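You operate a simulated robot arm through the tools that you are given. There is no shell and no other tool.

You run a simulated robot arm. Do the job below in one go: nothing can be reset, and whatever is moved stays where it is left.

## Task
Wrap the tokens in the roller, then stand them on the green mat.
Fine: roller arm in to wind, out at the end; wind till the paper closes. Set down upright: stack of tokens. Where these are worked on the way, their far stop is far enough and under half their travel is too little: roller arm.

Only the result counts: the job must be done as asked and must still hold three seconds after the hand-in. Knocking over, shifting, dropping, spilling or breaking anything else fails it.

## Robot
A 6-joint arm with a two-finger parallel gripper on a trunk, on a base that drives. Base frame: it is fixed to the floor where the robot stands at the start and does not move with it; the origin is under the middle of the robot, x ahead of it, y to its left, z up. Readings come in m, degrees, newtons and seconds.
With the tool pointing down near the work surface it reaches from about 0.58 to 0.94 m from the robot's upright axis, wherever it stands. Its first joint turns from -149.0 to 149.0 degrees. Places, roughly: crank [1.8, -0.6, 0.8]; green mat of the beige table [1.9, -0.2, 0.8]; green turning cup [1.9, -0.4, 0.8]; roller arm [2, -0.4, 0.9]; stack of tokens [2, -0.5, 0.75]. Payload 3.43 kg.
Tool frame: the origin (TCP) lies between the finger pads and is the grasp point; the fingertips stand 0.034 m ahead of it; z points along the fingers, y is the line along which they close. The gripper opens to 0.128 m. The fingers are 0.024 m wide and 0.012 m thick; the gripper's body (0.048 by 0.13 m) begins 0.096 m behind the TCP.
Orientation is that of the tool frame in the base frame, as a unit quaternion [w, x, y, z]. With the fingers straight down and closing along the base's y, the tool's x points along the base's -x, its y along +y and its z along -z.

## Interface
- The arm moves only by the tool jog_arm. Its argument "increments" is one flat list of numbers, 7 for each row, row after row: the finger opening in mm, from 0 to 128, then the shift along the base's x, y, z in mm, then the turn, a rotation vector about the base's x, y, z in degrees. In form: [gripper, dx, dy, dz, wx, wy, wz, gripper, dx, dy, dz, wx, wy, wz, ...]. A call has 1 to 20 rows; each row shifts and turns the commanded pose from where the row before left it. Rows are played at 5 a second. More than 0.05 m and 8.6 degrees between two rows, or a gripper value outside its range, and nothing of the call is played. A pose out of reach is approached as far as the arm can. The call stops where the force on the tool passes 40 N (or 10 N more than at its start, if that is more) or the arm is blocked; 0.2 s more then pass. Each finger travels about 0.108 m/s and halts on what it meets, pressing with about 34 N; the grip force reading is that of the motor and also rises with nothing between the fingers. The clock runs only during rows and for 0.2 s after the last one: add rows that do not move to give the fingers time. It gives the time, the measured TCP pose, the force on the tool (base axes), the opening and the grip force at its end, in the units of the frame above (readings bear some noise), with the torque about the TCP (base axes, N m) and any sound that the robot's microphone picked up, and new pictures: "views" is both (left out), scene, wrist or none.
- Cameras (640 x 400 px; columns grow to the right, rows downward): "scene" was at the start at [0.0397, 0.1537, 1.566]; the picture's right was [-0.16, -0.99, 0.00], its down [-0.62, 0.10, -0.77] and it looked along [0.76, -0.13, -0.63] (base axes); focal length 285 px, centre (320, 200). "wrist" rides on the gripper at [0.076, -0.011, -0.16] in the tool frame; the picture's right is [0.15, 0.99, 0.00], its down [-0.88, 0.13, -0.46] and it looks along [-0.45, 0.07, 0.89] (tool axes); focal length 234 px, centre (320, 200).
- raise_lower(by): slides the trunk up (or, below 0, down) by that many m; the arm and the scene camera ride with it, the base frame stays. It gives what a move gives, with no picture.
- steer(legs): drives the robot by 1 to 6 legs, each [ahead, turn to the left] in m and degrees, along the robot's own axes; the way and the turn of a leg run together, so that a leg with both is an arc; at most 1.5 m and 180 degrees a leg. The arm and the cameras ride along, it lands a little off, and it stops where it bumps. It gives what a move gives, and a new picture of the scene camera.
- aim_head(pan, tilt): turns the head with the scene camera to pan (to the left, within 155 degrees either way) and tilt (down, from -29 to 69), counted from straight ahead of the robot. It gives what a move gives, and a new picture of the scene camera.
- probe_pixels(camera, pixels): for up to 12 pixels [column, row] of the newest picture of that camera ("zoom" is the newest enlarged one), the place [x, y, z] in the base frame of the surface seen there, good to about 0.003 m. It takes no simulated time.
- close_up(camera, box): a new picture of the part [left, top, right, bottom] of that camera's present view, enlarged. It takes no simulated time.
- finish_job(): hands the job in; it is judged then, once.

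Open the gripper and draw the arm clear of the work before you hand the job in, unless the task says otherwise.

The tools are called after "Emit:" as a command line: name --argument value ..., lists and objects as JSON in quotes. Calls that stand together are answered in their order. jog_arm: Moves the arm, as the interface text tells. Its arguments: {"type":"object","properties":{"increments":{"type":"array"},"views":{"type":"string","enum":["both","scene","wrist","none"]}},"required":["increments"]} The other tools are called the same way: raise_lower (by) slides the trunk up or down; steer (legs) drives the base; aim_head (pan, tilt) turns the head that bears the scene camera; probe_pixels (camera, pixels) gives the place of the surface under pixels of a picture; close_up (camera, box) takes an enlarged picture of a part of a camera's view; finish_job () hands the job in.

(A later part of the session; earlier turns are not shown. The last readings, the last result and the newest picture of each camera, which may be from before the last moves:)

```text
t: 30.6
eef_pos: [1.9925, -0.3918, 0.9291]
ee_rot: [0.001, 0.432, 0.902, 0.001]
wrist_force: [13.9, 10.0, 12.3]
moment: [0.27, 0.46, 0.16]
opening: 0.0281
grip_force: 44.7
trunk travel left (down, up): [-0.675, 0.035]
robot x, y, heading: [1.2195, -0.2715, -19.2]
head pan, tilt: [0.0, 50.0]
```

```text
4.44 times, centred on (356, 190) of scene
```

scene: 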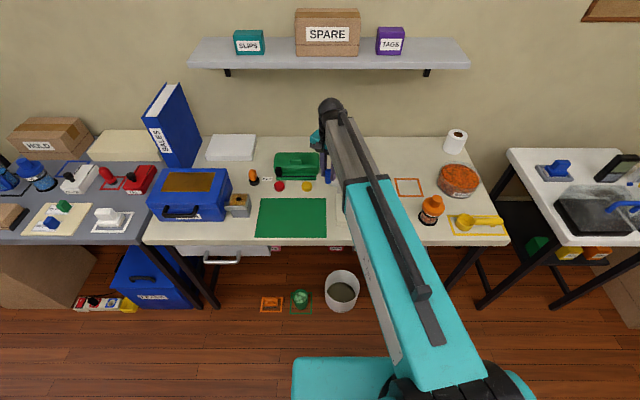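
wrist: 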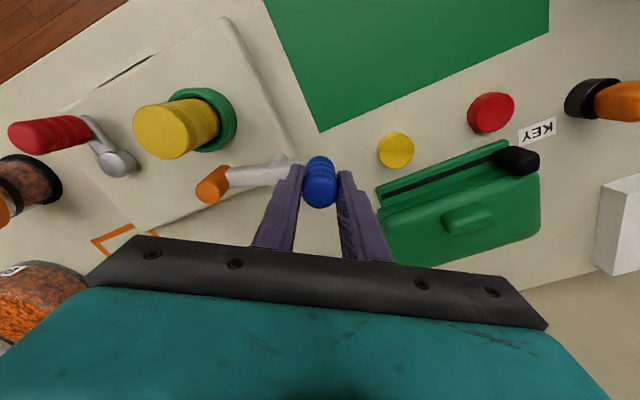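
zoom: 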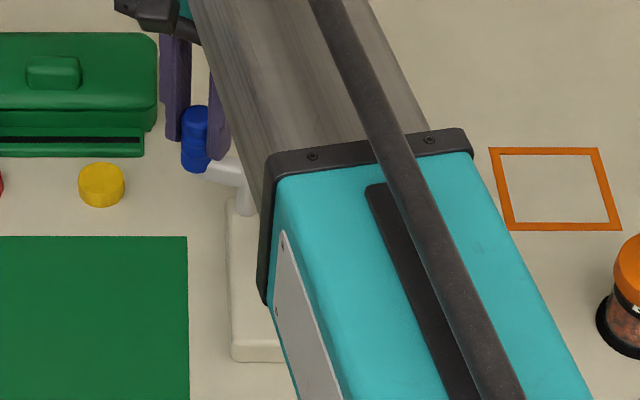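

The arm swings with the knob (roller now at wrist (213,185), nearing the stack). I continue 4 more steps.

Emit:
jog_arm --increments '[10, 4.4, -4.3, 0, 0, 0, -8, 10, 3.8, -4.9, 0, 0, 0, -8, 10, 3.1, -5.3, 0, 0, 0, -8, 10, 0, 0, 0, 0, 0, 0]' --views "wrist"

```text
t: 31.6
eef_pos: [2.0057, -0.4052, 0.9301]
ee_rot: [0.001, 0.61, 0.792, 0.002]
wrist_force: [25.9, 15.4, 20.0]
moment: [-0.28, 0.61, -0.09]
opening: 0.0279
grip_force: 44.5
trunk travel left (down, up): [-0.675, 0.035]
robot x, y, heading: [1.2189, -0.2685, -19.3]
head pan, tilt: [0.0, 50.0]
```

wrist: 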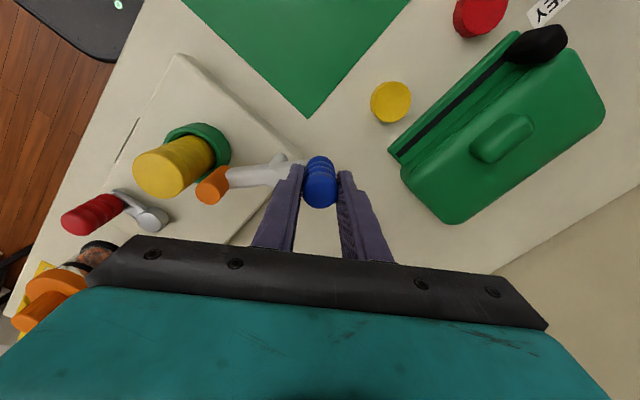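

Force grows radially outward (26,15), so my commanded circle is slightly small. I ease 3 mm outward and 1 mm up, then read again.

Emit:
jog_arm --increments '[10, 2.6, 1.5, 1, 0, 0, 0, 10, 0, 0, 0, 0, 0, 0]' --views "none"

```text
t: 32.2
eef_pos: [2.0042, -0.4044, 0.9298]
ee_rot: [0.0, 0.611, 0.792, 0.0]
wrist_force: [10.5, 8.8, 10.1]
moment: [0.03, -0.96, -0.14]
opening: 0.0276
grip_force: 45.4
trunk travel left (down, up): [-0.675, 0.035]
robot x, y, heading: [1.2175, -0.2681, -19.0]
head pan, tilt: [0.0, 50.0]
```

Force dropped. I continue with two more steps on a slightly wider circle, watching for the stop.

Emit:
jog_arm --increments '[10, 2.9, -5.9, 0.5, 0, 0, -8, 10, 1.0, -3.2, 0, 0, 0, -4, 10, 0, 0, 0, 0, 0, 0]' --views "wrist"

Emit:
close_up --camera "wrist" --box '[100, 80, 360, 240]'

```text
t: 33.0
eef_pos: [2.0088, -0.4147, 0.9309]
ee_rot: [-0.002, 0.69, 0.724, 0.0]
wrist_force: [1.3, 11.8, -5.1]
moment: [-0.52, -0.81, -0.48]
opening: 0.0278
grip_force: 45.4
trunk travel left (down, up): [-0.675, 0.035]
robot x, y, heading: [1.2178, -0.2665, -19.3]
head pan, tilt: [0.0, 50.0]
```

wrist: 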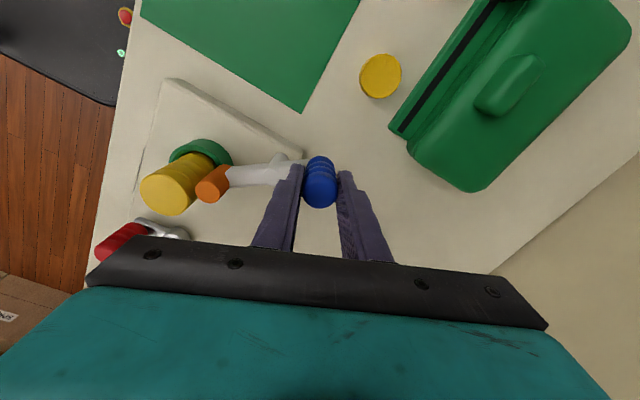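

```text
2.46 times, centred on (230, 160) of wrist
```

zoom: 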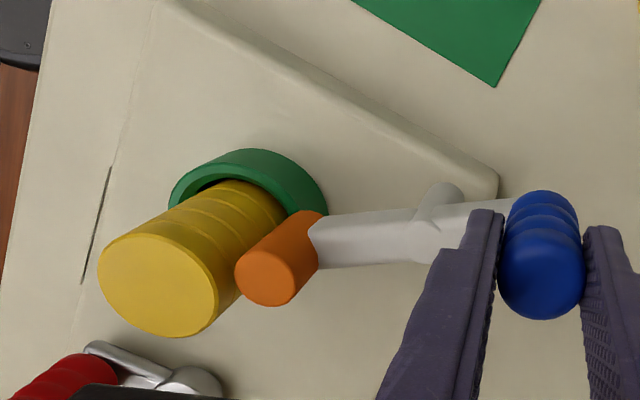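

The roller (zoom (280,260)) is next to the stack. I push a little further in small steps to find the stop.

Emit:
jog_arm --increments '[10, 0.6, -2.5, 0, 0, 0, -3, 10, 0.4, -2.5, 0, 0, 0, -3, 10, 0, 0, 0, 0, 0, 0]' --views "wrist"

Emit:
close_up --camera "wrist" --box '[100, 80, 360, 240]'

```text
t: 33.8
eef_pos: [2.0089, -0.417, 0.9304]
ee_rot: [-0.003, 0.726, 0.687, -0.001]
wrist_force: [-13.4, 23.7, -15.5]
moment: [-0.37, -0.74, 0.07]
opening: 0.0278
grip_force: 45.0
trunk travel left (down, up): [-0.675, 0.035]
robot x, y, heading: [1.2189, -0.2699, -19.5]
head pan, tilt: [0.0, 50.0]
```

wrist: 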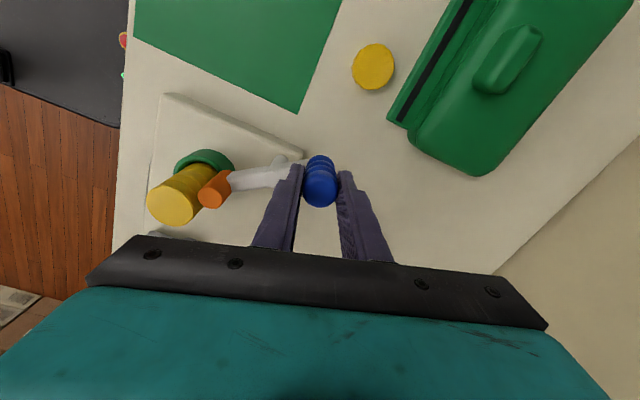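

```text
2.46 times, centred on (230, 160) of wrist
```

zoom: 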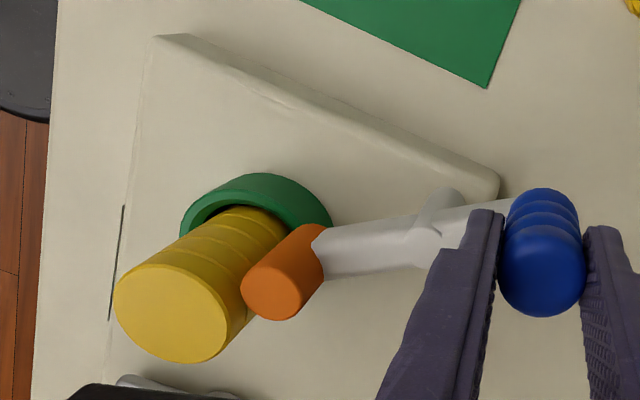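

Tangential resistance (+y 24 N) builds while the knob barely advances, so it is at or near the stop. One more small push with x eased to confirm.

Emit:
jog_arm --increments '[10, -2, -2, 0.5, 0, 0, 0, 10, 0, 0, 0, 0, 0, 0]' --views "none"

```text
t: 34.4
eef_pos: [2.0098, -0.4171, 0.9296]
ee_rot: [-0.004, 0.726, 0.688, 0.003]
wrist_force: [-10.3, 33.1, -22.5]
moment: [-0.2, -0.41, -0.03]
opening: 0.028
grip_force: 45.1
trunk travel left (down, up): [-0.675, 0.035]
robot x, y, heading: [1.2165, -0.2664, -19.2]
head pan, tilt: [0.0, 50.0]
```

No further motion: the roller arm is at its stop. I relax the push, open the fingers and rise straight up.

Emit:
jog_arm --increments '[10, 0.5, 3, 0, 0, 0, 0, 10, 0.5, 1, 0, 0, 0, 0, 34, 0, 0, 0, 0, 0, 0, 46, 0, 0, 0, 0, 0, 0, 46, 0, 0, 0, 0, 0, 0, 46, 0, 0, 30, 0, 0, 0, 46, 0, 0, 40, 0, 0, 0, 46, 0, 0, 40, 0, 0, 0, 46, 0, 0, 0, 0, 0, 0]' --views "both"

Emit:
close_up --camera "wrist" --box '[100, 60, 420, 260]'

```text
t: 36.4
eef_pos: [2.0103, -0.4181, 1.0422]
ee_rot: [-0.001, 0.727, 0.687, 0.001]
wrist_force: [0.3, 0.0, 0.2]
moment: [0.01, -0.01, -0.01]
opening: 0.0459
grip_force: 0.2
trunk travel left (down, up): [-0.675, 0.035]
robot x, y, heading: [1.2202, -0.2714, -19.0]
head pan, tilt: [0.0, 50.0]
```

scene: 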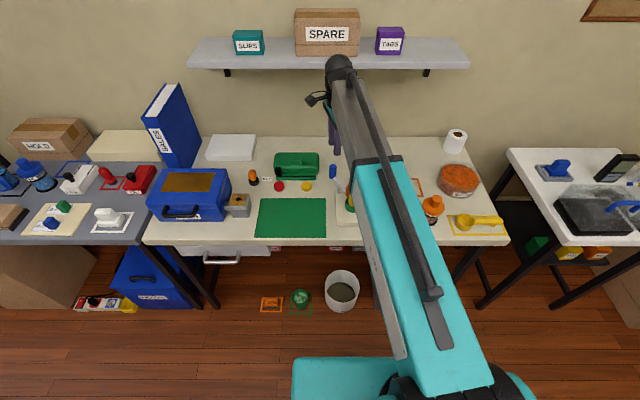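
wrist: 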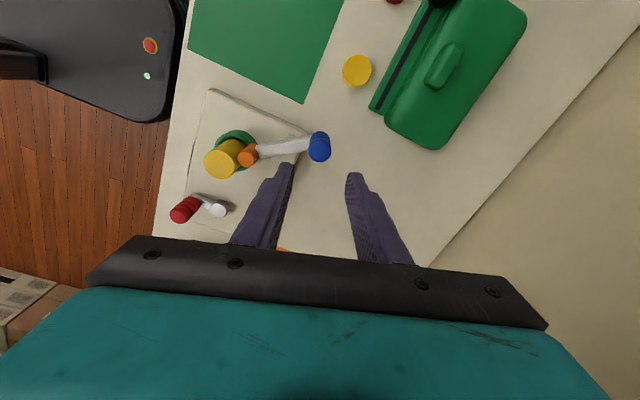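

```text
2.00 times, centred on (260, 160) of wrist
```

zoom: 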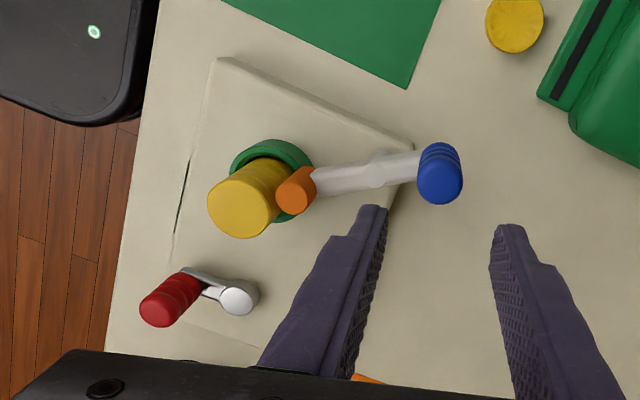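

The roller arm stays in, roller against the stack at zoom (297,190). Now I turn the tool back by 74° and move above the crank handle (~(1.806,-0.5425)).

Emit:
jog_arm --increments '[60, -22.6, -13.8, 0, 0, 0, 8.2, 60, -22.6, -13.8, 0, 0, 0, 8.2, 60, -22.6, -13.8, 0, 0, 0, 8.2, 60, -22.6, -13.8, 0, 0, 0, 8.2, 60, -22.6, -13.8, 0, 0, 0, 8.2, 60, -22.6, -13.8, 0, 0, 0, 8.2, 60, -22.6, -13.8, 0, 0, 0, 8.2, 60, -22.6, -13.8, 0, 0, 0, 8.2, 60, -22.6, -13.8, 0, 0, 0, 8.2, 60, 0, 0, 0, 0, 0, 0, 60, 0, 0, 0, 0, 0, 0]' --views "both"

Emit:
close_up --camera "wrist" --box '[240, 80, 480, 240]'

Emit:
close_up --camera "scene" --box '[300, 145, 412, 235]'

```text
t: 38.8
eef_pos: [1.8055, -0.5429, 1.0412]
ee_rot: [0.0, 0.167, 0.986, 0.0]
wrist_force: [-0.4, -0.4, 0.1]
moment: [-0.02, 0.01, -0.04]
opening: 0.0599
grip_force: 0.1
trunk travel left (down, up): [-0.675, 0.035]
robot x, y, heading: [1.2198, -0.263, -19.2]
head pan, tilt: [0.0, 50.0]
```

scene: 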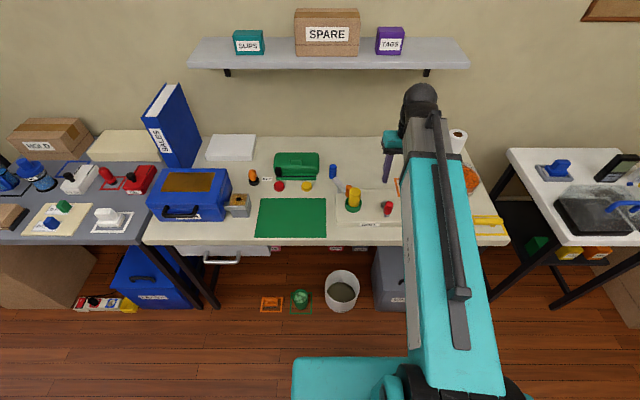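
wrist: 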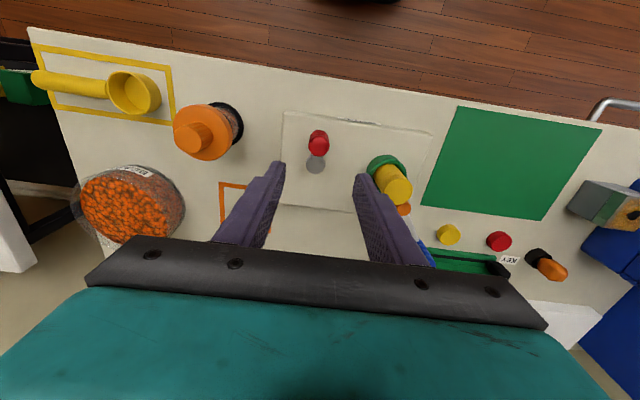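

```text
2.50 times, centred on (360, 160) of wrist
```

zoom: 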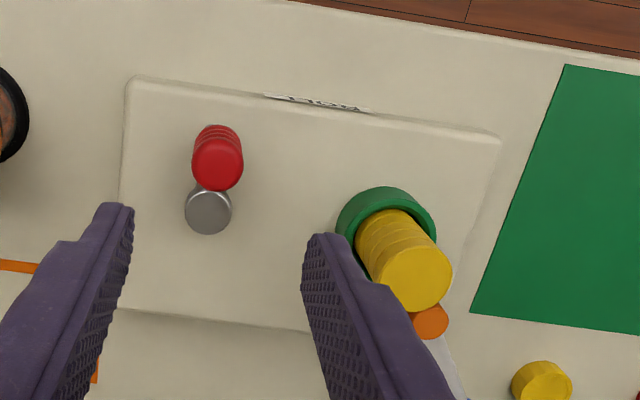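

```text
4.44 times, centred on (356, 190) of scene
```

zoom: 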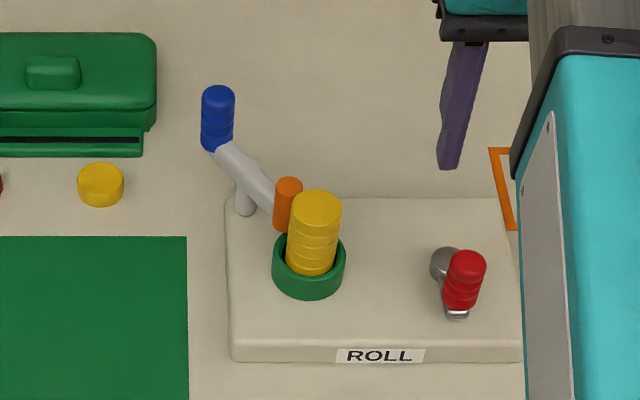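

The stack stands upright in the cup with the roller against it. I take a closer wrist picture of the crank and probe its hub and handle.

Emit:
close_up --camera "wrist" --box '[285, 115, 355, 185]'

Emit:
probe_pixels --camera "wrist" --pixels '[[318.5, 147.5], [311, 147], [326, 147], [318.5, 154], [318.5, 141], [315, 165], [307, 166], [323, 166], [315, 172], [318, 132]]'

```text
5.71 times, centred on (320, 150) of wrist
```

zoom: 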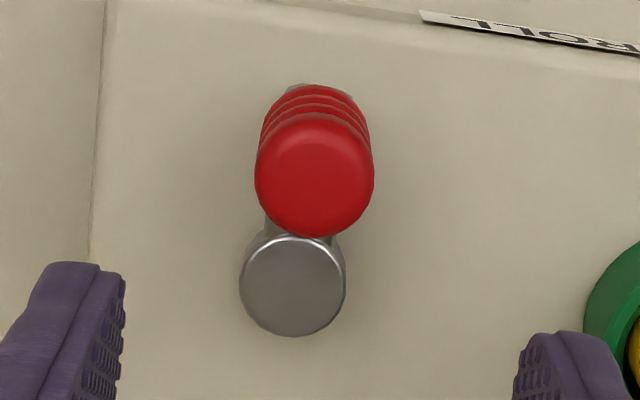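

```text
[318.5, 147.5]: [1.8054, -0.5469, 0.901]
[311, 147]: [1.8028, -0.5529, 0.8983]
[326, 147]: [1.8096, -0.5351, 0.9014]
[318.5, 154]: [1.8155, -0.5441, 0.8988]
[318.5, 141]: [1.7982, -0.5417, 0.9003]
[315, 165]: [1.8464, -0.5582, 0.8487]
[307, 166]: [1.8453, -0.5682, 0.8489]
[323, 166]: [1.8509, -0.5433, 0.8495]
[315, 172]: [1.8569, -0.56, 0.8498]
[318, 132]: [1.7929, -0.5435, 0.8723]
```

Crank hub centre ≈(1.846,-0.558), handle centre ≈(1.8045,-0.5437), radius ≈44 mm, handle top 0.900. I lower onto the handle with tips at about 0.861 and grip.

Emit:
jog_arm --increments '[60, -1, -0.8, -40, 0, 0, 0, 60, 0, 0, -40, 0, 0, 0, 60, 0, 0, -40, 0, 0, 0, 60, 0, 0, -25, 0, 0, 0, 60, 0, 0, 0, 0, 0, 0, 40, 0, 0, 0, 0, 0, 0, 20, 0, 0, 0, 0, 0, 0, 10, 0, 0, 0, 0, 0, 0, 10, 0, 0, 0, 0, 0, 0]' --views "wrist"

Emit:
close_up --camera "scene" --box '[300, 145, 460, 255]'

```text
t: 40.8
eef_pos: [1.8051, -0.5432, 0.8974]
ee_rot: [-0.001, 0.168, 0.986, 0.0]
wrist_force: [-0.9, -0.7, -3.9]
moment: [-0.14, -0.47, -0.01]
opening: 0.0277
grip_force: 45.2
trunk travel left (down, up): [-0.675, 0.035]
robot x, y, heading: [1.2199, -0.268, -19.4]
head pan, tilt: [0.0, 50.0]
```

wrist: 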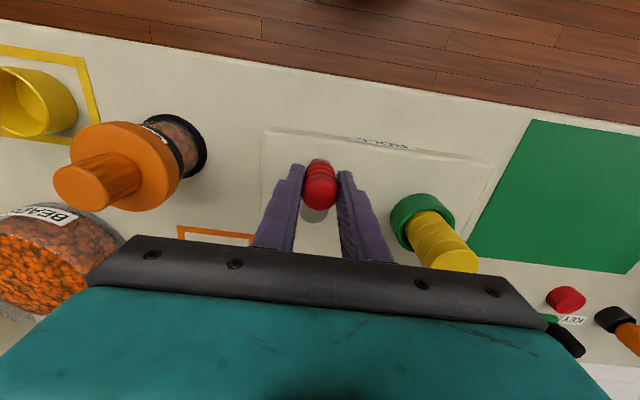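

```text
3.64 times, centred on (380, 200) of scene
```

zoom: 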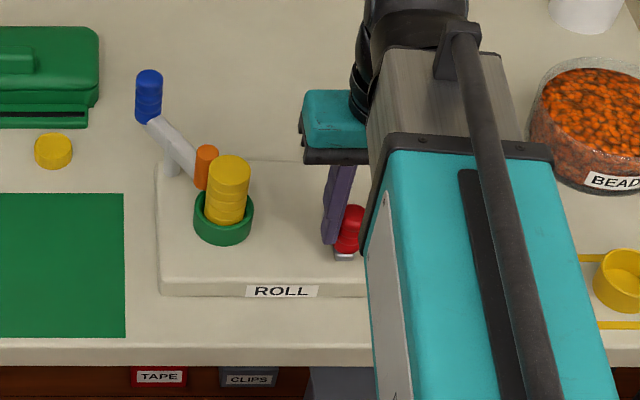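

Handle gripped. I try turning clockwise (seen from above) through four 9° steps and watch the force.

Emit:
jog_arm --increments '[10, 2.75, 6.32, 0, 0, 0, 0, 10, 3.7, 5.81, 0, 0, 0, 0, 10, 4.56, 5.16, 0, 0, 0, 0, 10, 5.32, 4.38, 0, 0, 0, 0, 10, 0, 0, 0, 0, 0, 0]' --views "wrist"

```text
t: 41.3
eef_pos: [1.8063, -0.5435, 0.8969]
ee_rot: [-0.003, 0.172, 0.985, -0.008]
wrist_force: [-4.6, -12.6, -2.5]
moment: [0.93, -0.25, -0.04]
opening: 0.0281
grip_force: 44.4
trunk travel left (down, up): [-0.675, 0.035]
robot x, y, heading: [1.2169, -0.2652, -19.3]
head pan, tilt: [0.0, 50.0]
stopped in row 2: the force on the tool passed its limit at 45 N (the readings are from after the stop); the commanded pose is now the measured one
```

wrist: 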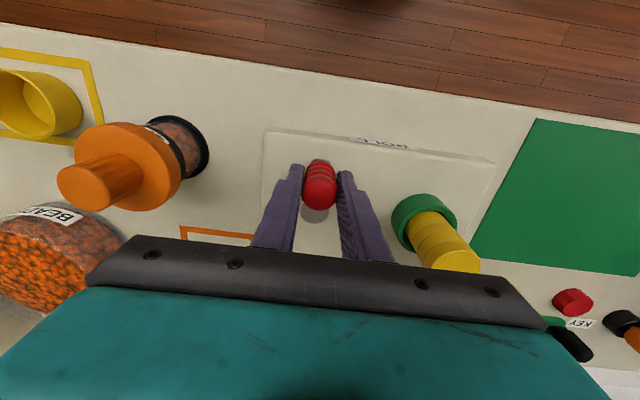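

It is blocked clockwise (45 N, no motion), so the crank sits at its start stop. I try counter-clockwise with four steps.

Emit:
jog_arm --increments '[10, -1.72, -6.67, 0, 0, 0, 0, 10, -0.66, -6.85, 0, 0, 0, 0, 10, 0.42, -6.88, 0, 0, 0, 0, 10, 1.49, -6.72, 0, 0, 0, 0, 10, 0, 0, 0, 0, 0, 0]' --views "both"

Emit:
close_up --camera "scene" --box '[300, 145, 460, 255]'

```text
t: 42.5
eef_pos: [1.8042, -0.5683, 0.8974]
ee_rot: [-0.003, 0.171, 0.985, -0.006]
wrist_force: [-9.4, -3.7, -3.0]
moment: [1.85, 0.59, -0.04]
opening: 0.0279
grip_force: 45.2
trunk travel left (down, up): [-0.675, 0.035]
robot x, y, heading: [1.218, -0.2683, -19.5]
head pan, tilt: [0.0, 50.0]
```

scene: 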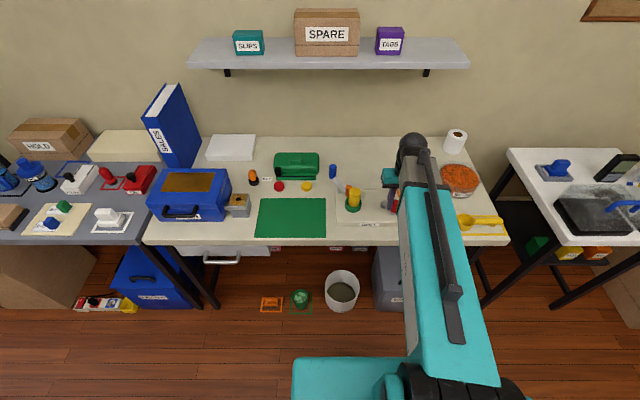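
wrist: 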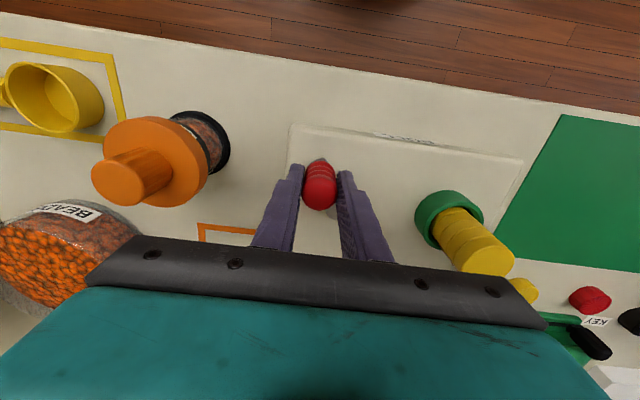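

```text
3.64 times, centred on (380, 200) of scene
```

zoom: 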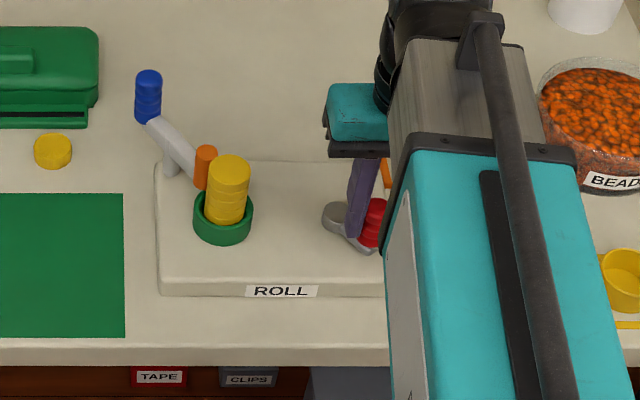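

Counter-clockwise works: the crank arm followed. I continue with seven 12° steps, correcting ~1.8 mm in x first.

Emit:
jog_arm --increments '[10, 1.78, -8.45, 0, 0, 0, 0, 10, 5.27, -7.52, 0, 0, 0, 0, 10, 6.71, -6.26, 0, 0, 0, 0, 10, 7.87, -4.73, 0, 0, 0, 0, 10, 8.67, -2.98, 0, 0, 0, 0, 10, 9.11, -1.12, 0, 0, 0, 0, 10, 0, 0, 0, 0, 0, 0]' --views "both"

Emit:
close_up --camera "scene" --box '[300, 145, 460, 255]'

```text
t: 44.1
eef_pos: [1.8469, -0.5994, 0.897]
ee_rot: [-0.001, 0.17, 0.985, -0.006]
wrist_force: [0.7, -1.7, -8.1]
moment: [1.33, -1.27, 0.0]
opening: 0.028
grip_force: 44.9
trunk travel left (down, up): [-0.675, 0.035]
robot x, y, heading: [1.2174, -0.2681, -19.5]
head pan, tilt: [0.0, 50.0]
```

scene: 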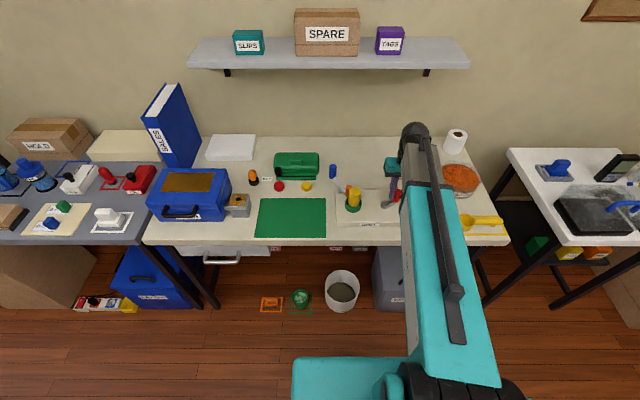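
wrist: 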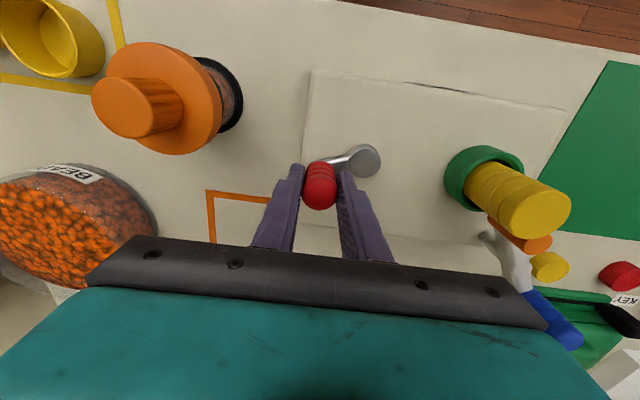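

```text
3.64 times, centred on (380, 200) of scene
```

zoom: 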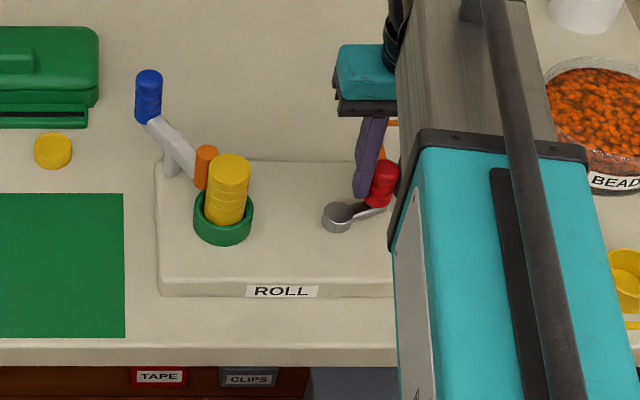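

The crank follows with low forces (angle ≈269°). I continue with ten more steps.

Emit:
jog_arm --increments '[10, 9.15, 0.8, 0, 0, 0, 0, 10, 8.77, 2.68, 0, 0, 0, 0, 10, 8.03, 4.45, 0, 0, 0, 0, 10, 6.93, 6.02, 0, 0, 0, 0, 10, 5.52, 7.33, 0, 0, 0, 0, 10, 3.88, 8.32, 0, 0, 0, 0, 10, 2.06, 8.94, 0, 0, 0, 0, 10, 0.16, 9.18, 0, 0, 0, 0, 10, -1.75, 9.0, 0, 0, 0, 0, 10, 0, 0, 0, 0, 0, 0]' --views "both"

Emit:
close_up --camera "scene" --box '[300, 145, 460, 255]'

```text
t: 46.3
eef_pos: [1.8842, -0.5429, 0.8972]
ee_rot: [-0.006, 0.172, 0.985, -0.006]
wrist_force: [-32.0, -11.6, -17.0]
moment: [1.1, -0.71, -0.01]
opening: 0.0281
grip_force: 44.9
trunk travel left (down, up): [-0.675, 0.035]
robot x, y, heading: [1.2199, -0.2676, -19.5]
head pan, tilt: [0.0, 50.0]
```

scene: 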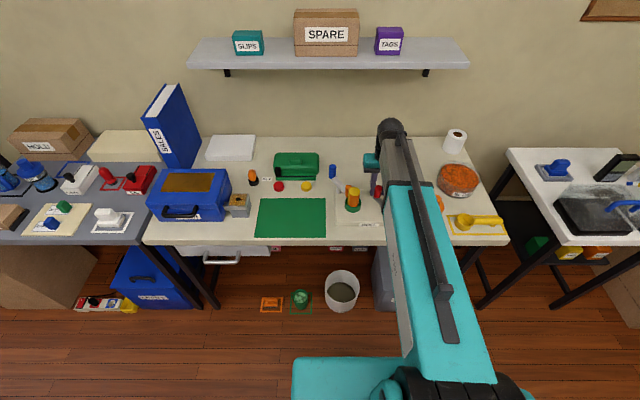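
wrist: 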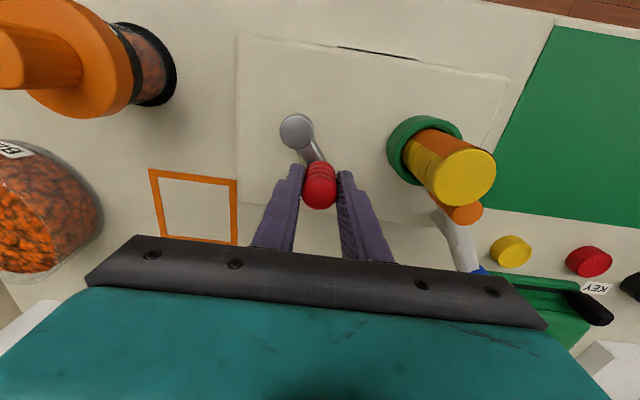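

```text
3.64 times, centred on (380, 200) of scene
```

zoom: 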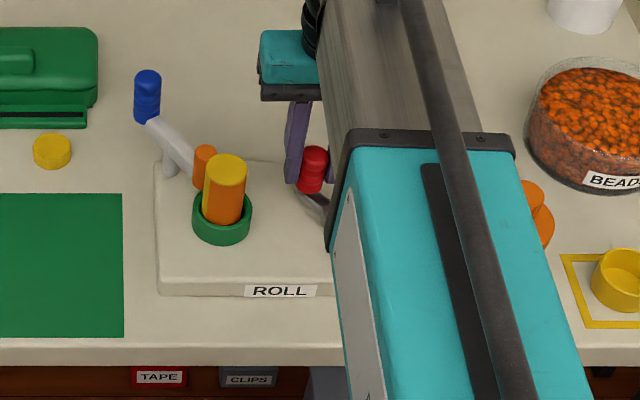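

Orange paper is now wrapping the tokens (zoom (222,200)). Fitted from readings, the circle's centre is (1.8446,-0.557) with r≈42 mm; I correct to that and continue, then look.

Emit:
jog_arm --increments '[10, -6.7, 8.4, 0, 0, 0, 0, 10, -5.04, 7.19, 0, 0, 0, 0, 10, -6.42, 5.99, 0, 0, 0, 0, 10, -7.53, 4.53, 0, 0, 0, 0, 10, -8.29, 2.85, 0, 0, 0, 0, 10, -8.72, 1.07, 0, 0, 0, 0, 10, -8.75, -0.77, 0, 0, 0, 0, 10, 0, 0, 0, 0, 0, 0]' --views "both"

Emit:
close_up --camera "scene" --box '[300, 145, 460, 255]'

Emit:
close_up --camera "wrist" --box '[340, 100, 560, 240]'

```text
t: 48.1
eef_pos: [1.8367, -0.5154, 0.8965]
ee_rot: [0.0, 0.17, 0.985, -0.007]
wrist_force: [7.0, -27.9, 6.6]
moment: [1.03, -1.29, -0.03]
opening: 0.0279
grip_force: 45.3
trunk travel left (down, up): [-0.675, 0.035]
robot x, y, heading: [1.219, -0.2697, -19.2]
head pan, tilt: [0.0, 50.0]
```

scene: 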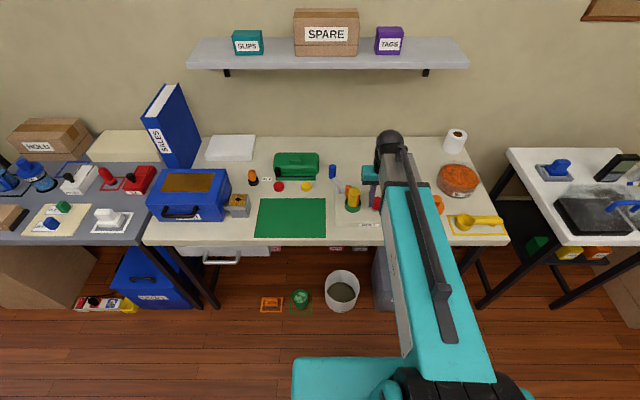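
wrist: 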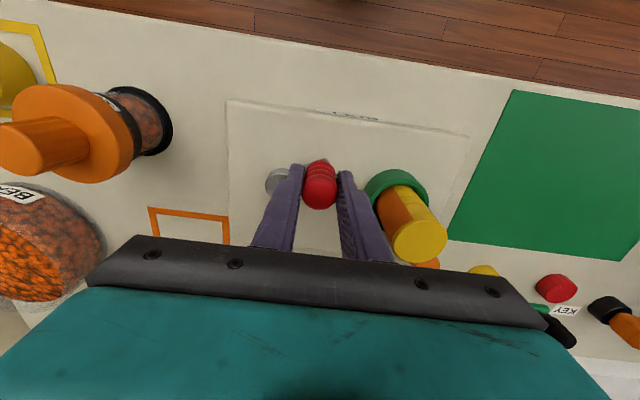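

```text
3.64 times, centred on (380, 200) of scene
```

zoom: 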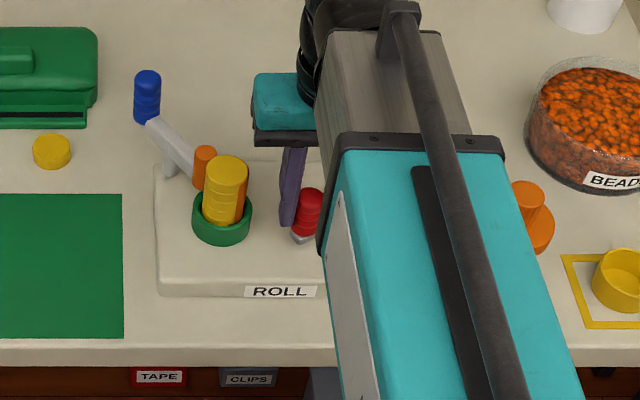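

```text
2.86 times, centred on (450, 170) of wrist
```

zoom: 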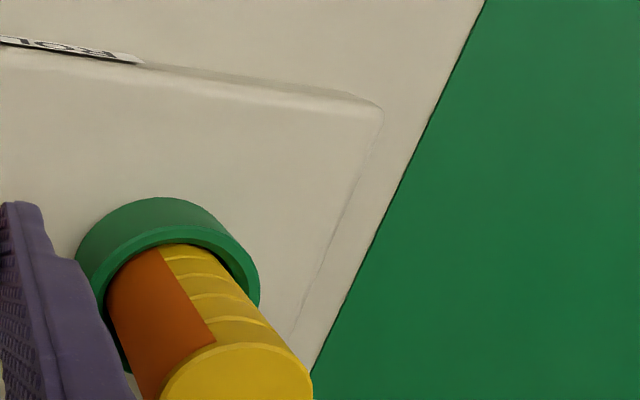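

The orange paper covers part of the stack and turns with it. Forces (y −28 N) say the circle is still a bit wide, so I tighten by 1.6 mm and go on six steps.

Emit:
jog_arm --increments '[10, -8.69, -4.13, 0, 0, 0, 0, 10, -7.59, -4.21, 0, 0, 0, 0, 10, -6.55, -5.69, 0, 0, 0, 0, 10, -5.22, -6.93, 0, 0, 0, 0, 10, -3.67, -7.86, 0, 0, 0, 0, 10, -1.95, -8.45, 0, 0, 0, 0, 10, 0, 0, 0, 0, 0, 0]' --views "both"

Emit:
close_up --camera "scene" --box '[310, 155, 400, 225]'

Emit:
close_up --camera "wrist" --box '[340, 100, 560, 240]'

```text
t: 49.7
eef_pos: [1.8043, -0.5496, 0.896]
ee_rot: [-0.002, 0.17, 0.985, -0.006]
wrist_force: [14.0, -1.4, 19.4]
moment: [1.58, -1.47, 0.01]
opening: 0.0281
grip_force: 44.9
trunk travel left (down, up): [-0.675, 0.035]
robot x, y, heading: [1.2241, -0.2665, -19.0]
head pan, tilt: [0.0, 50.0]
```

scene: 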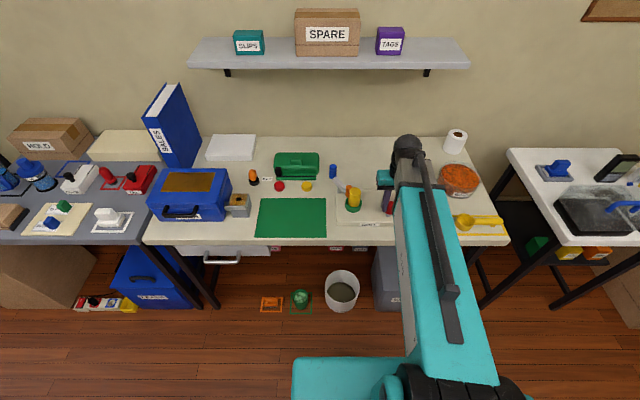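
wrist: 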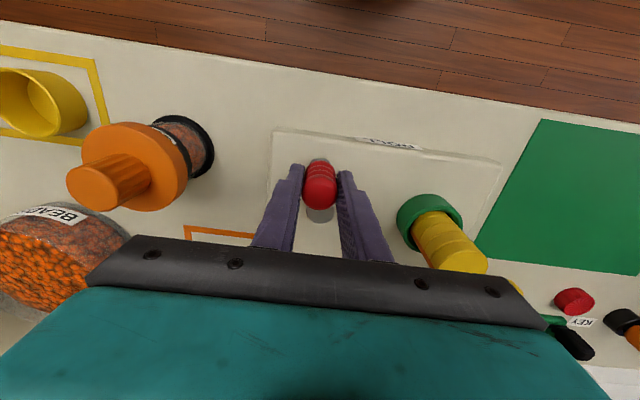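

```text
5.71 times, centred on (355, 190) of scene
```

zoom: 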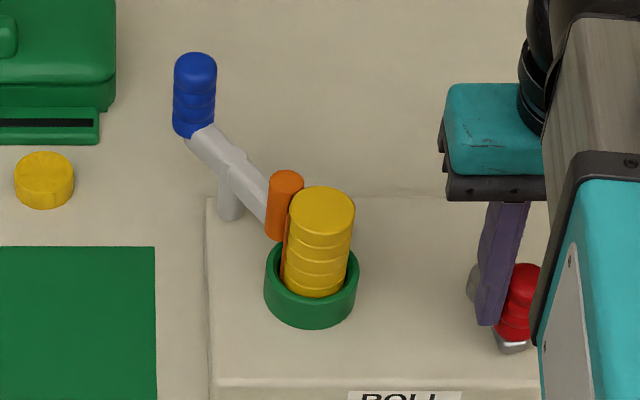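

```text
2.86 times, centred on (450, 170) of wrist
```

zoom: 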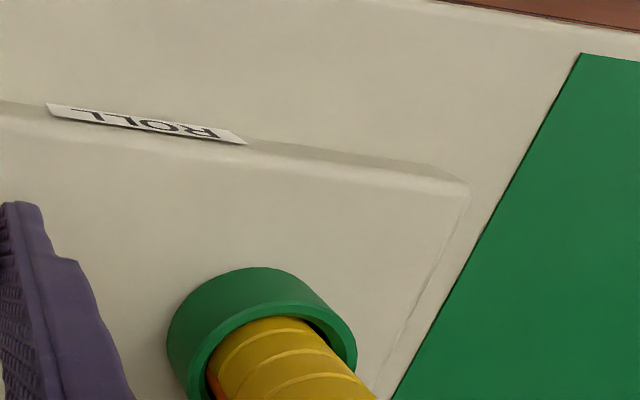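

One full turn is done; the paper has moved round to the back by the roller. I continue the second turn on a slightly smaller circle (r≈41 mm).

Emit:
jog_arm --increments '[10, 1.3, -8.6, 0, 0, 0, 0, 10, 1.63, -8.41, 0, 0, 0, 0, 10, 3.34, -7.89, 0, 0, 0, 0, 10, 4.92, -7.02, 0, 0, 0, 0, 10, 6.27, -5.85, 0, 0, 0, 0, 10, 7.35, -4.42, 0, 0, 0, 0, 10, 8.1, -2.78, 0, 0, 0, 0, 10, 8.51, -1.05, 0, 0, 0, 0, 10, 0, 0, 0, 0, 0, 0]' --views "both"

Emit:
close_up --camera "scene" --box '[310, 155, 400, 225]'

Emit:
close_up --camera "wrist" --box '[380, 100, 600, 240]'

```text
t: 51.7
eef_pos: [1.8463, -0.5989, 0.8965]
ee_rot: [0.0, 0.172, 0.985, -0.007]
wrist_force: [2.0, -25.5, 8.4]
moment: [1.22, -0.93, -0.02]
opening: 0.0282
grip_force: 45.5
trunk travel left (down, up): [-0.675, 0.035]
robot x, y, heading: [1.2224, -0.2702, -19.3]
head pan, tilt: [0.0, 50.0]
```

scene: 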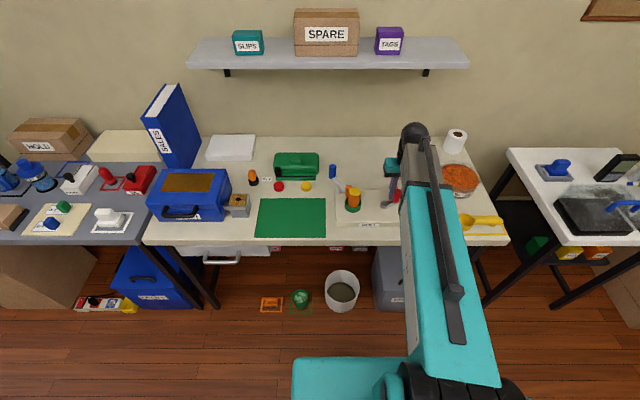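
wrist: 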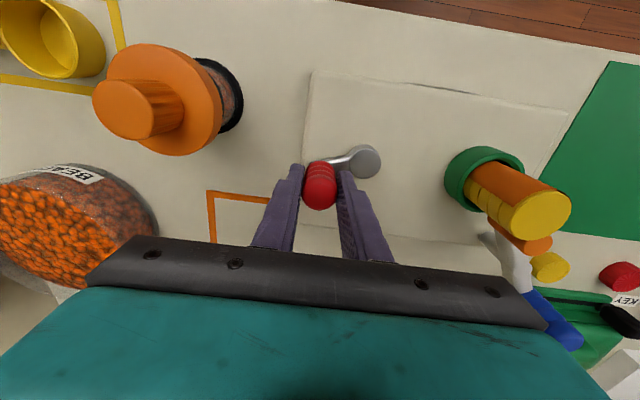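

```text
5.71 times, centred on (355, 190) of scene
```

zoom: 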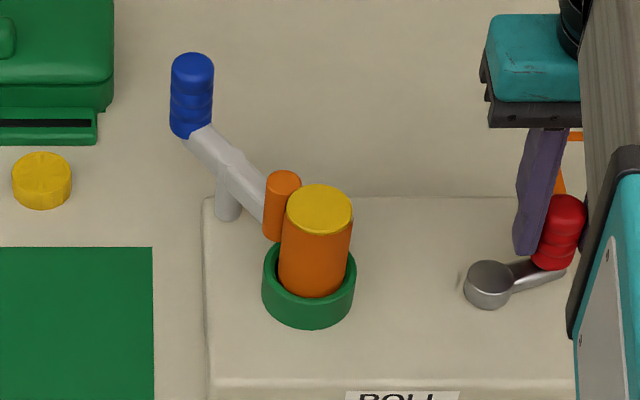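

```text
2.86 times, centred on (490, 170) of wrist
```

zoom: 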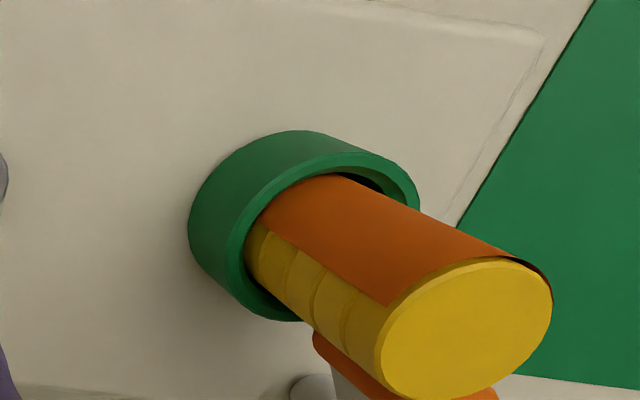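

The paper now covers the front and left; the right side is still bare. With refined centre (1.8455,-0.560), r 41.5 mm, I continue nine steps.

Emit:
jog_arm --increments '[10, 9.1, -1.7, 0, 0, 0, 0, 10, 8.29, 2.53, 0, 0, 0, 0, 10, 7.59, 4.21, 0, 0, 0, 0, 10, 6.55, 5.69, 0, 0, 0, 0, 10, 5.22, 6.93, 0, 0, 0, 0, 10, 3.67, 7.86, 0, 0, 0, 0, 10, 1.95, 8.45, 0, 0, 0, 0, 10, 0.15, 8.68, 0, 0, 0, 0, 10, -1.65, 8.51, 0, 0, 0, 0, 10, 0, 0, 0, 0, 0, 0]' --views "both"

Emit:
close_up --camera "scene" --box '[310, 155, 400, 225]'

Emit:
close_up --camera "wrist" --box '[340, 90, 540, 240]'

```text
t: 53.9
eef_pos: [1.8856, -0.5434, 0.8955]
ee_rot: [-0.003, 0.17, 0.985, -0.006]
wrist_force: [4.7, 3.5, 5.1]
moment: [1.65, -1.15, -0.03]
opening: 0.0281
grip_force: 45.3
trunk travel left (down, up): [-0.675, 0.035]
robot x, y, heading: [1.2178, -0.2717, -19.4]
head pan, tilt: [0.0, 50.0]
```

scene: 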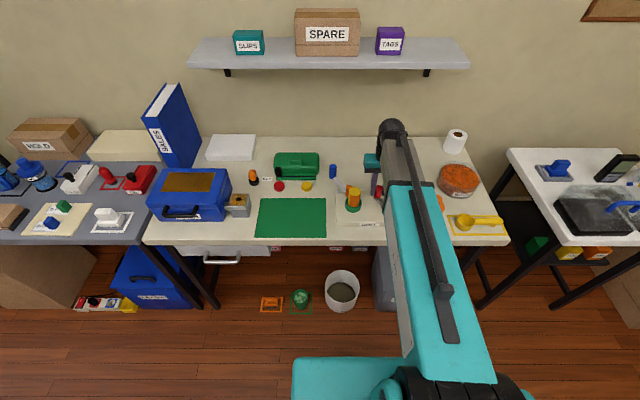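
wrist: 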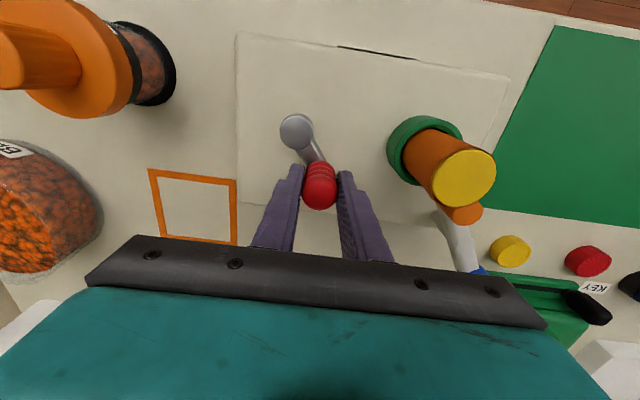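

```text
5.71 times, centred on (355, 190) of scene
```

zoom: 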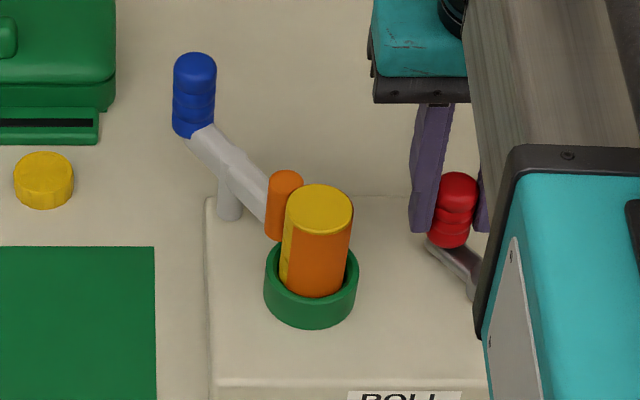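

```text
2.67 times, centred on (440, 165) of wrist
```

zoom: 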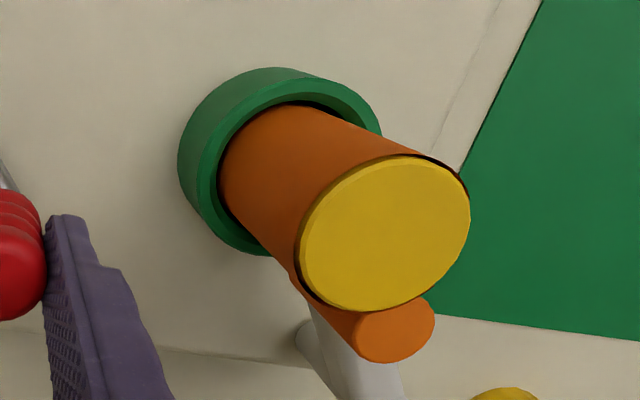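

Forces are now small; only a yellow strip on the left-back remains visible (zoom (290,245)). I continue eleven steps.

Emit:
jog_arm --increments '[10, -3.38, 7.99, 0, 0, 0, 0, 10, -4.98, 7.11, 0, 0, 0, 0, 10, -6.34, 5.92, 0, 0, 0, 0, 10, -7.44, 4.47, 0, 0, 0, 0, 10, -8.19, 2.82, 0, 0, 0, 0, 10, -8.61, 1.06, 0, 0, 0, 0, 10, -8.65, -0.76, 0, 0, 0, 0, 10, 0, 0, 0, 0, 0, 0]' --views "both"

Emit:
close_up --camera "scene" --box '[310, 155, 400, 225]'

Emit:
close_up --camera "wrist" --box '[300, 120, 500, 280]'

```text
t: 55.7
eef_pos: [1.8376, -0.5153, 0.896]
ee_rot: [-0.003, 0.17, 0.985, -0.006]
wrist_force: [-2.5, 6.6, -1.3]
moment: [1.59, -0.81, -0.02]
opening: 0.028
grip_force: 44.9
trunk travel left (down, up): [-0.675, 0.035]
robot x, y, heading: [1.2171, -0.2699, -19.2]
head pan, tilt: [0.0, 50.0]
```

scene: 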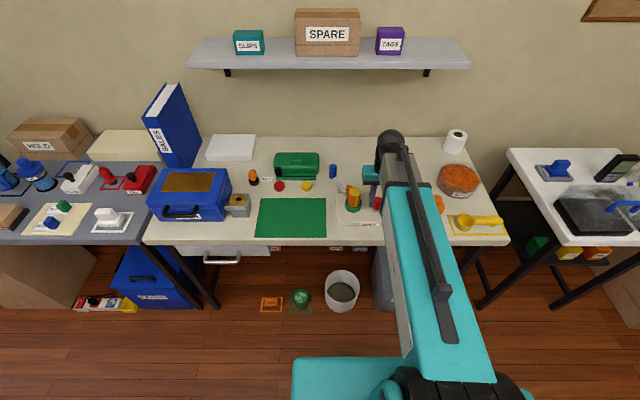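
wrist: 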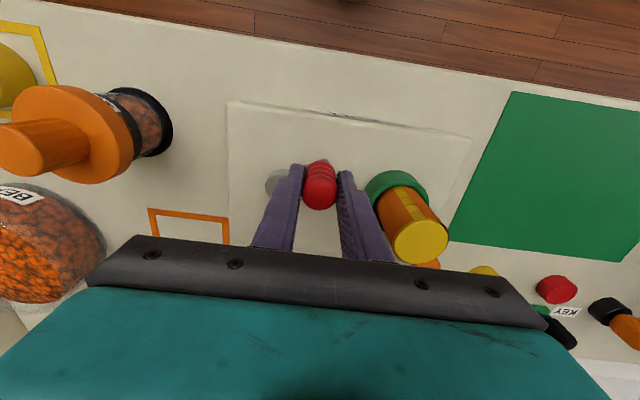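

```text
5.71 times, centred on (355, 190) of scene
```

zoom: 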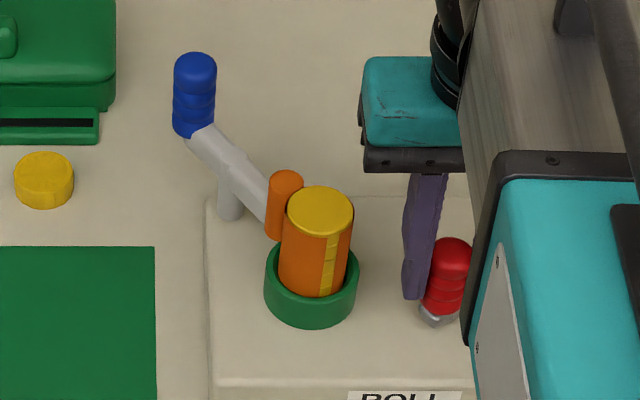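

```text
2.50 times, centred on (400, 200) of wrist
```

zoom: 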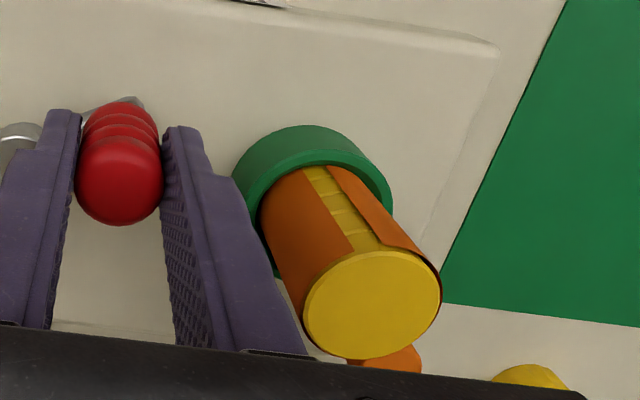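

A narrow yellow gap remains on the front right (zoom (328,265)). I continue seven more steps.

Emit:
jog_arm --increments '[10, -8.29, -2.53, 0, 0, 0, 0, 10, -7.59, -4.21, 0, 0, 0, 0, 10, -6.55, -5.69, 0, 0, 0, 0, 10, -5.22, -6.93, 0, 0, 0, 0, 10, -3.67, -7.86, 0, 0, 0, 0, 10, -1.95, -8.45, 0, 0, 0, 0, 10, 0, 0, 0, 0, 0, 0]' --views "both"

Emit:
close_up --camera "scene" --box '[310, 155, 400, 225]'

Emit:
close_up --camera "wrist" --box '[340, 150, 540, 310]'

```text
t: 57.3
eef_pos: [1.8026, -0.5518, 0.8972]
ee_rot: [-0.003, 0.171, 0.985, -0.006]
wrist_force: [-9.2, -0.8, -5.7]
moment: [1.59, 0.25, -0.02]
opening: 0.0282
grip_force: 44.7
trunk travel left (down, up): [-0.675, 0.035]
robot x, y, heading: [1.216, -0.2697, -19.3]
head pan, tilt: [0.0, 50.0]
```

scene: 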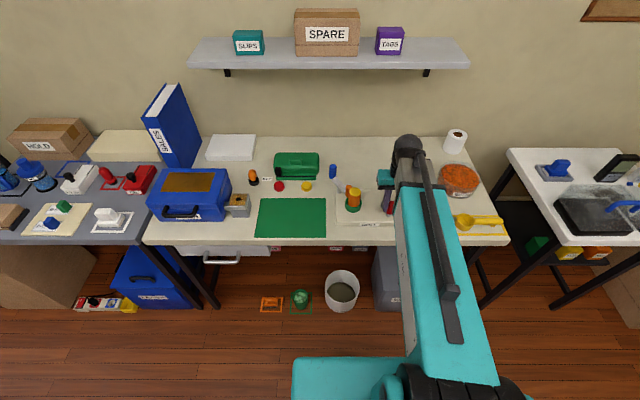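
wrist: 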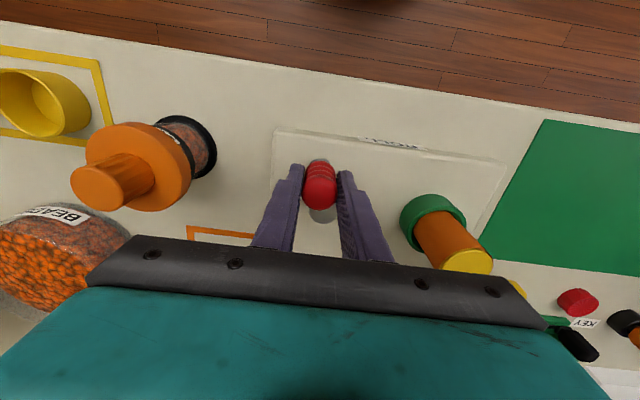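

```text
5.71 times, centred on (355, 190) of scene
```

zoom: 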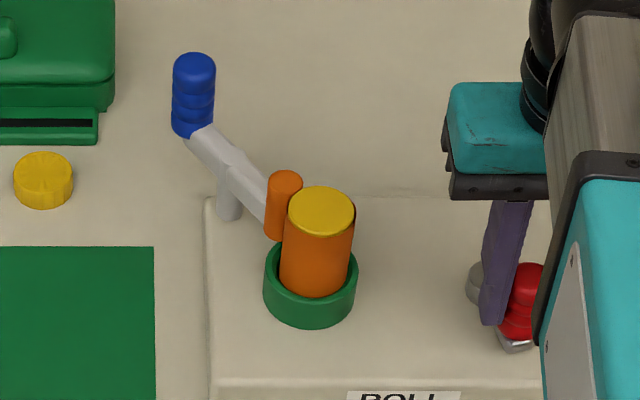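

```text
2.50 times, centred on (440, 230) of wrist
```

zoom: 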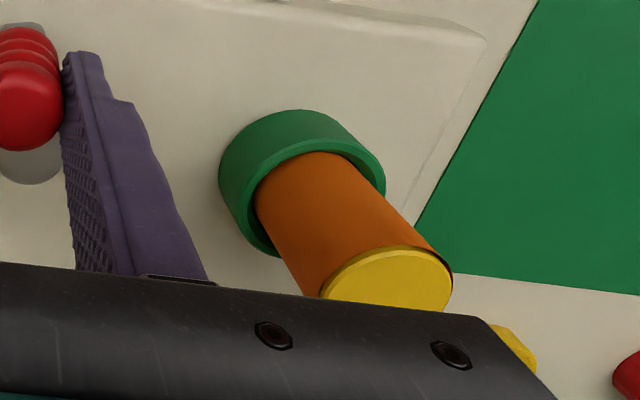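

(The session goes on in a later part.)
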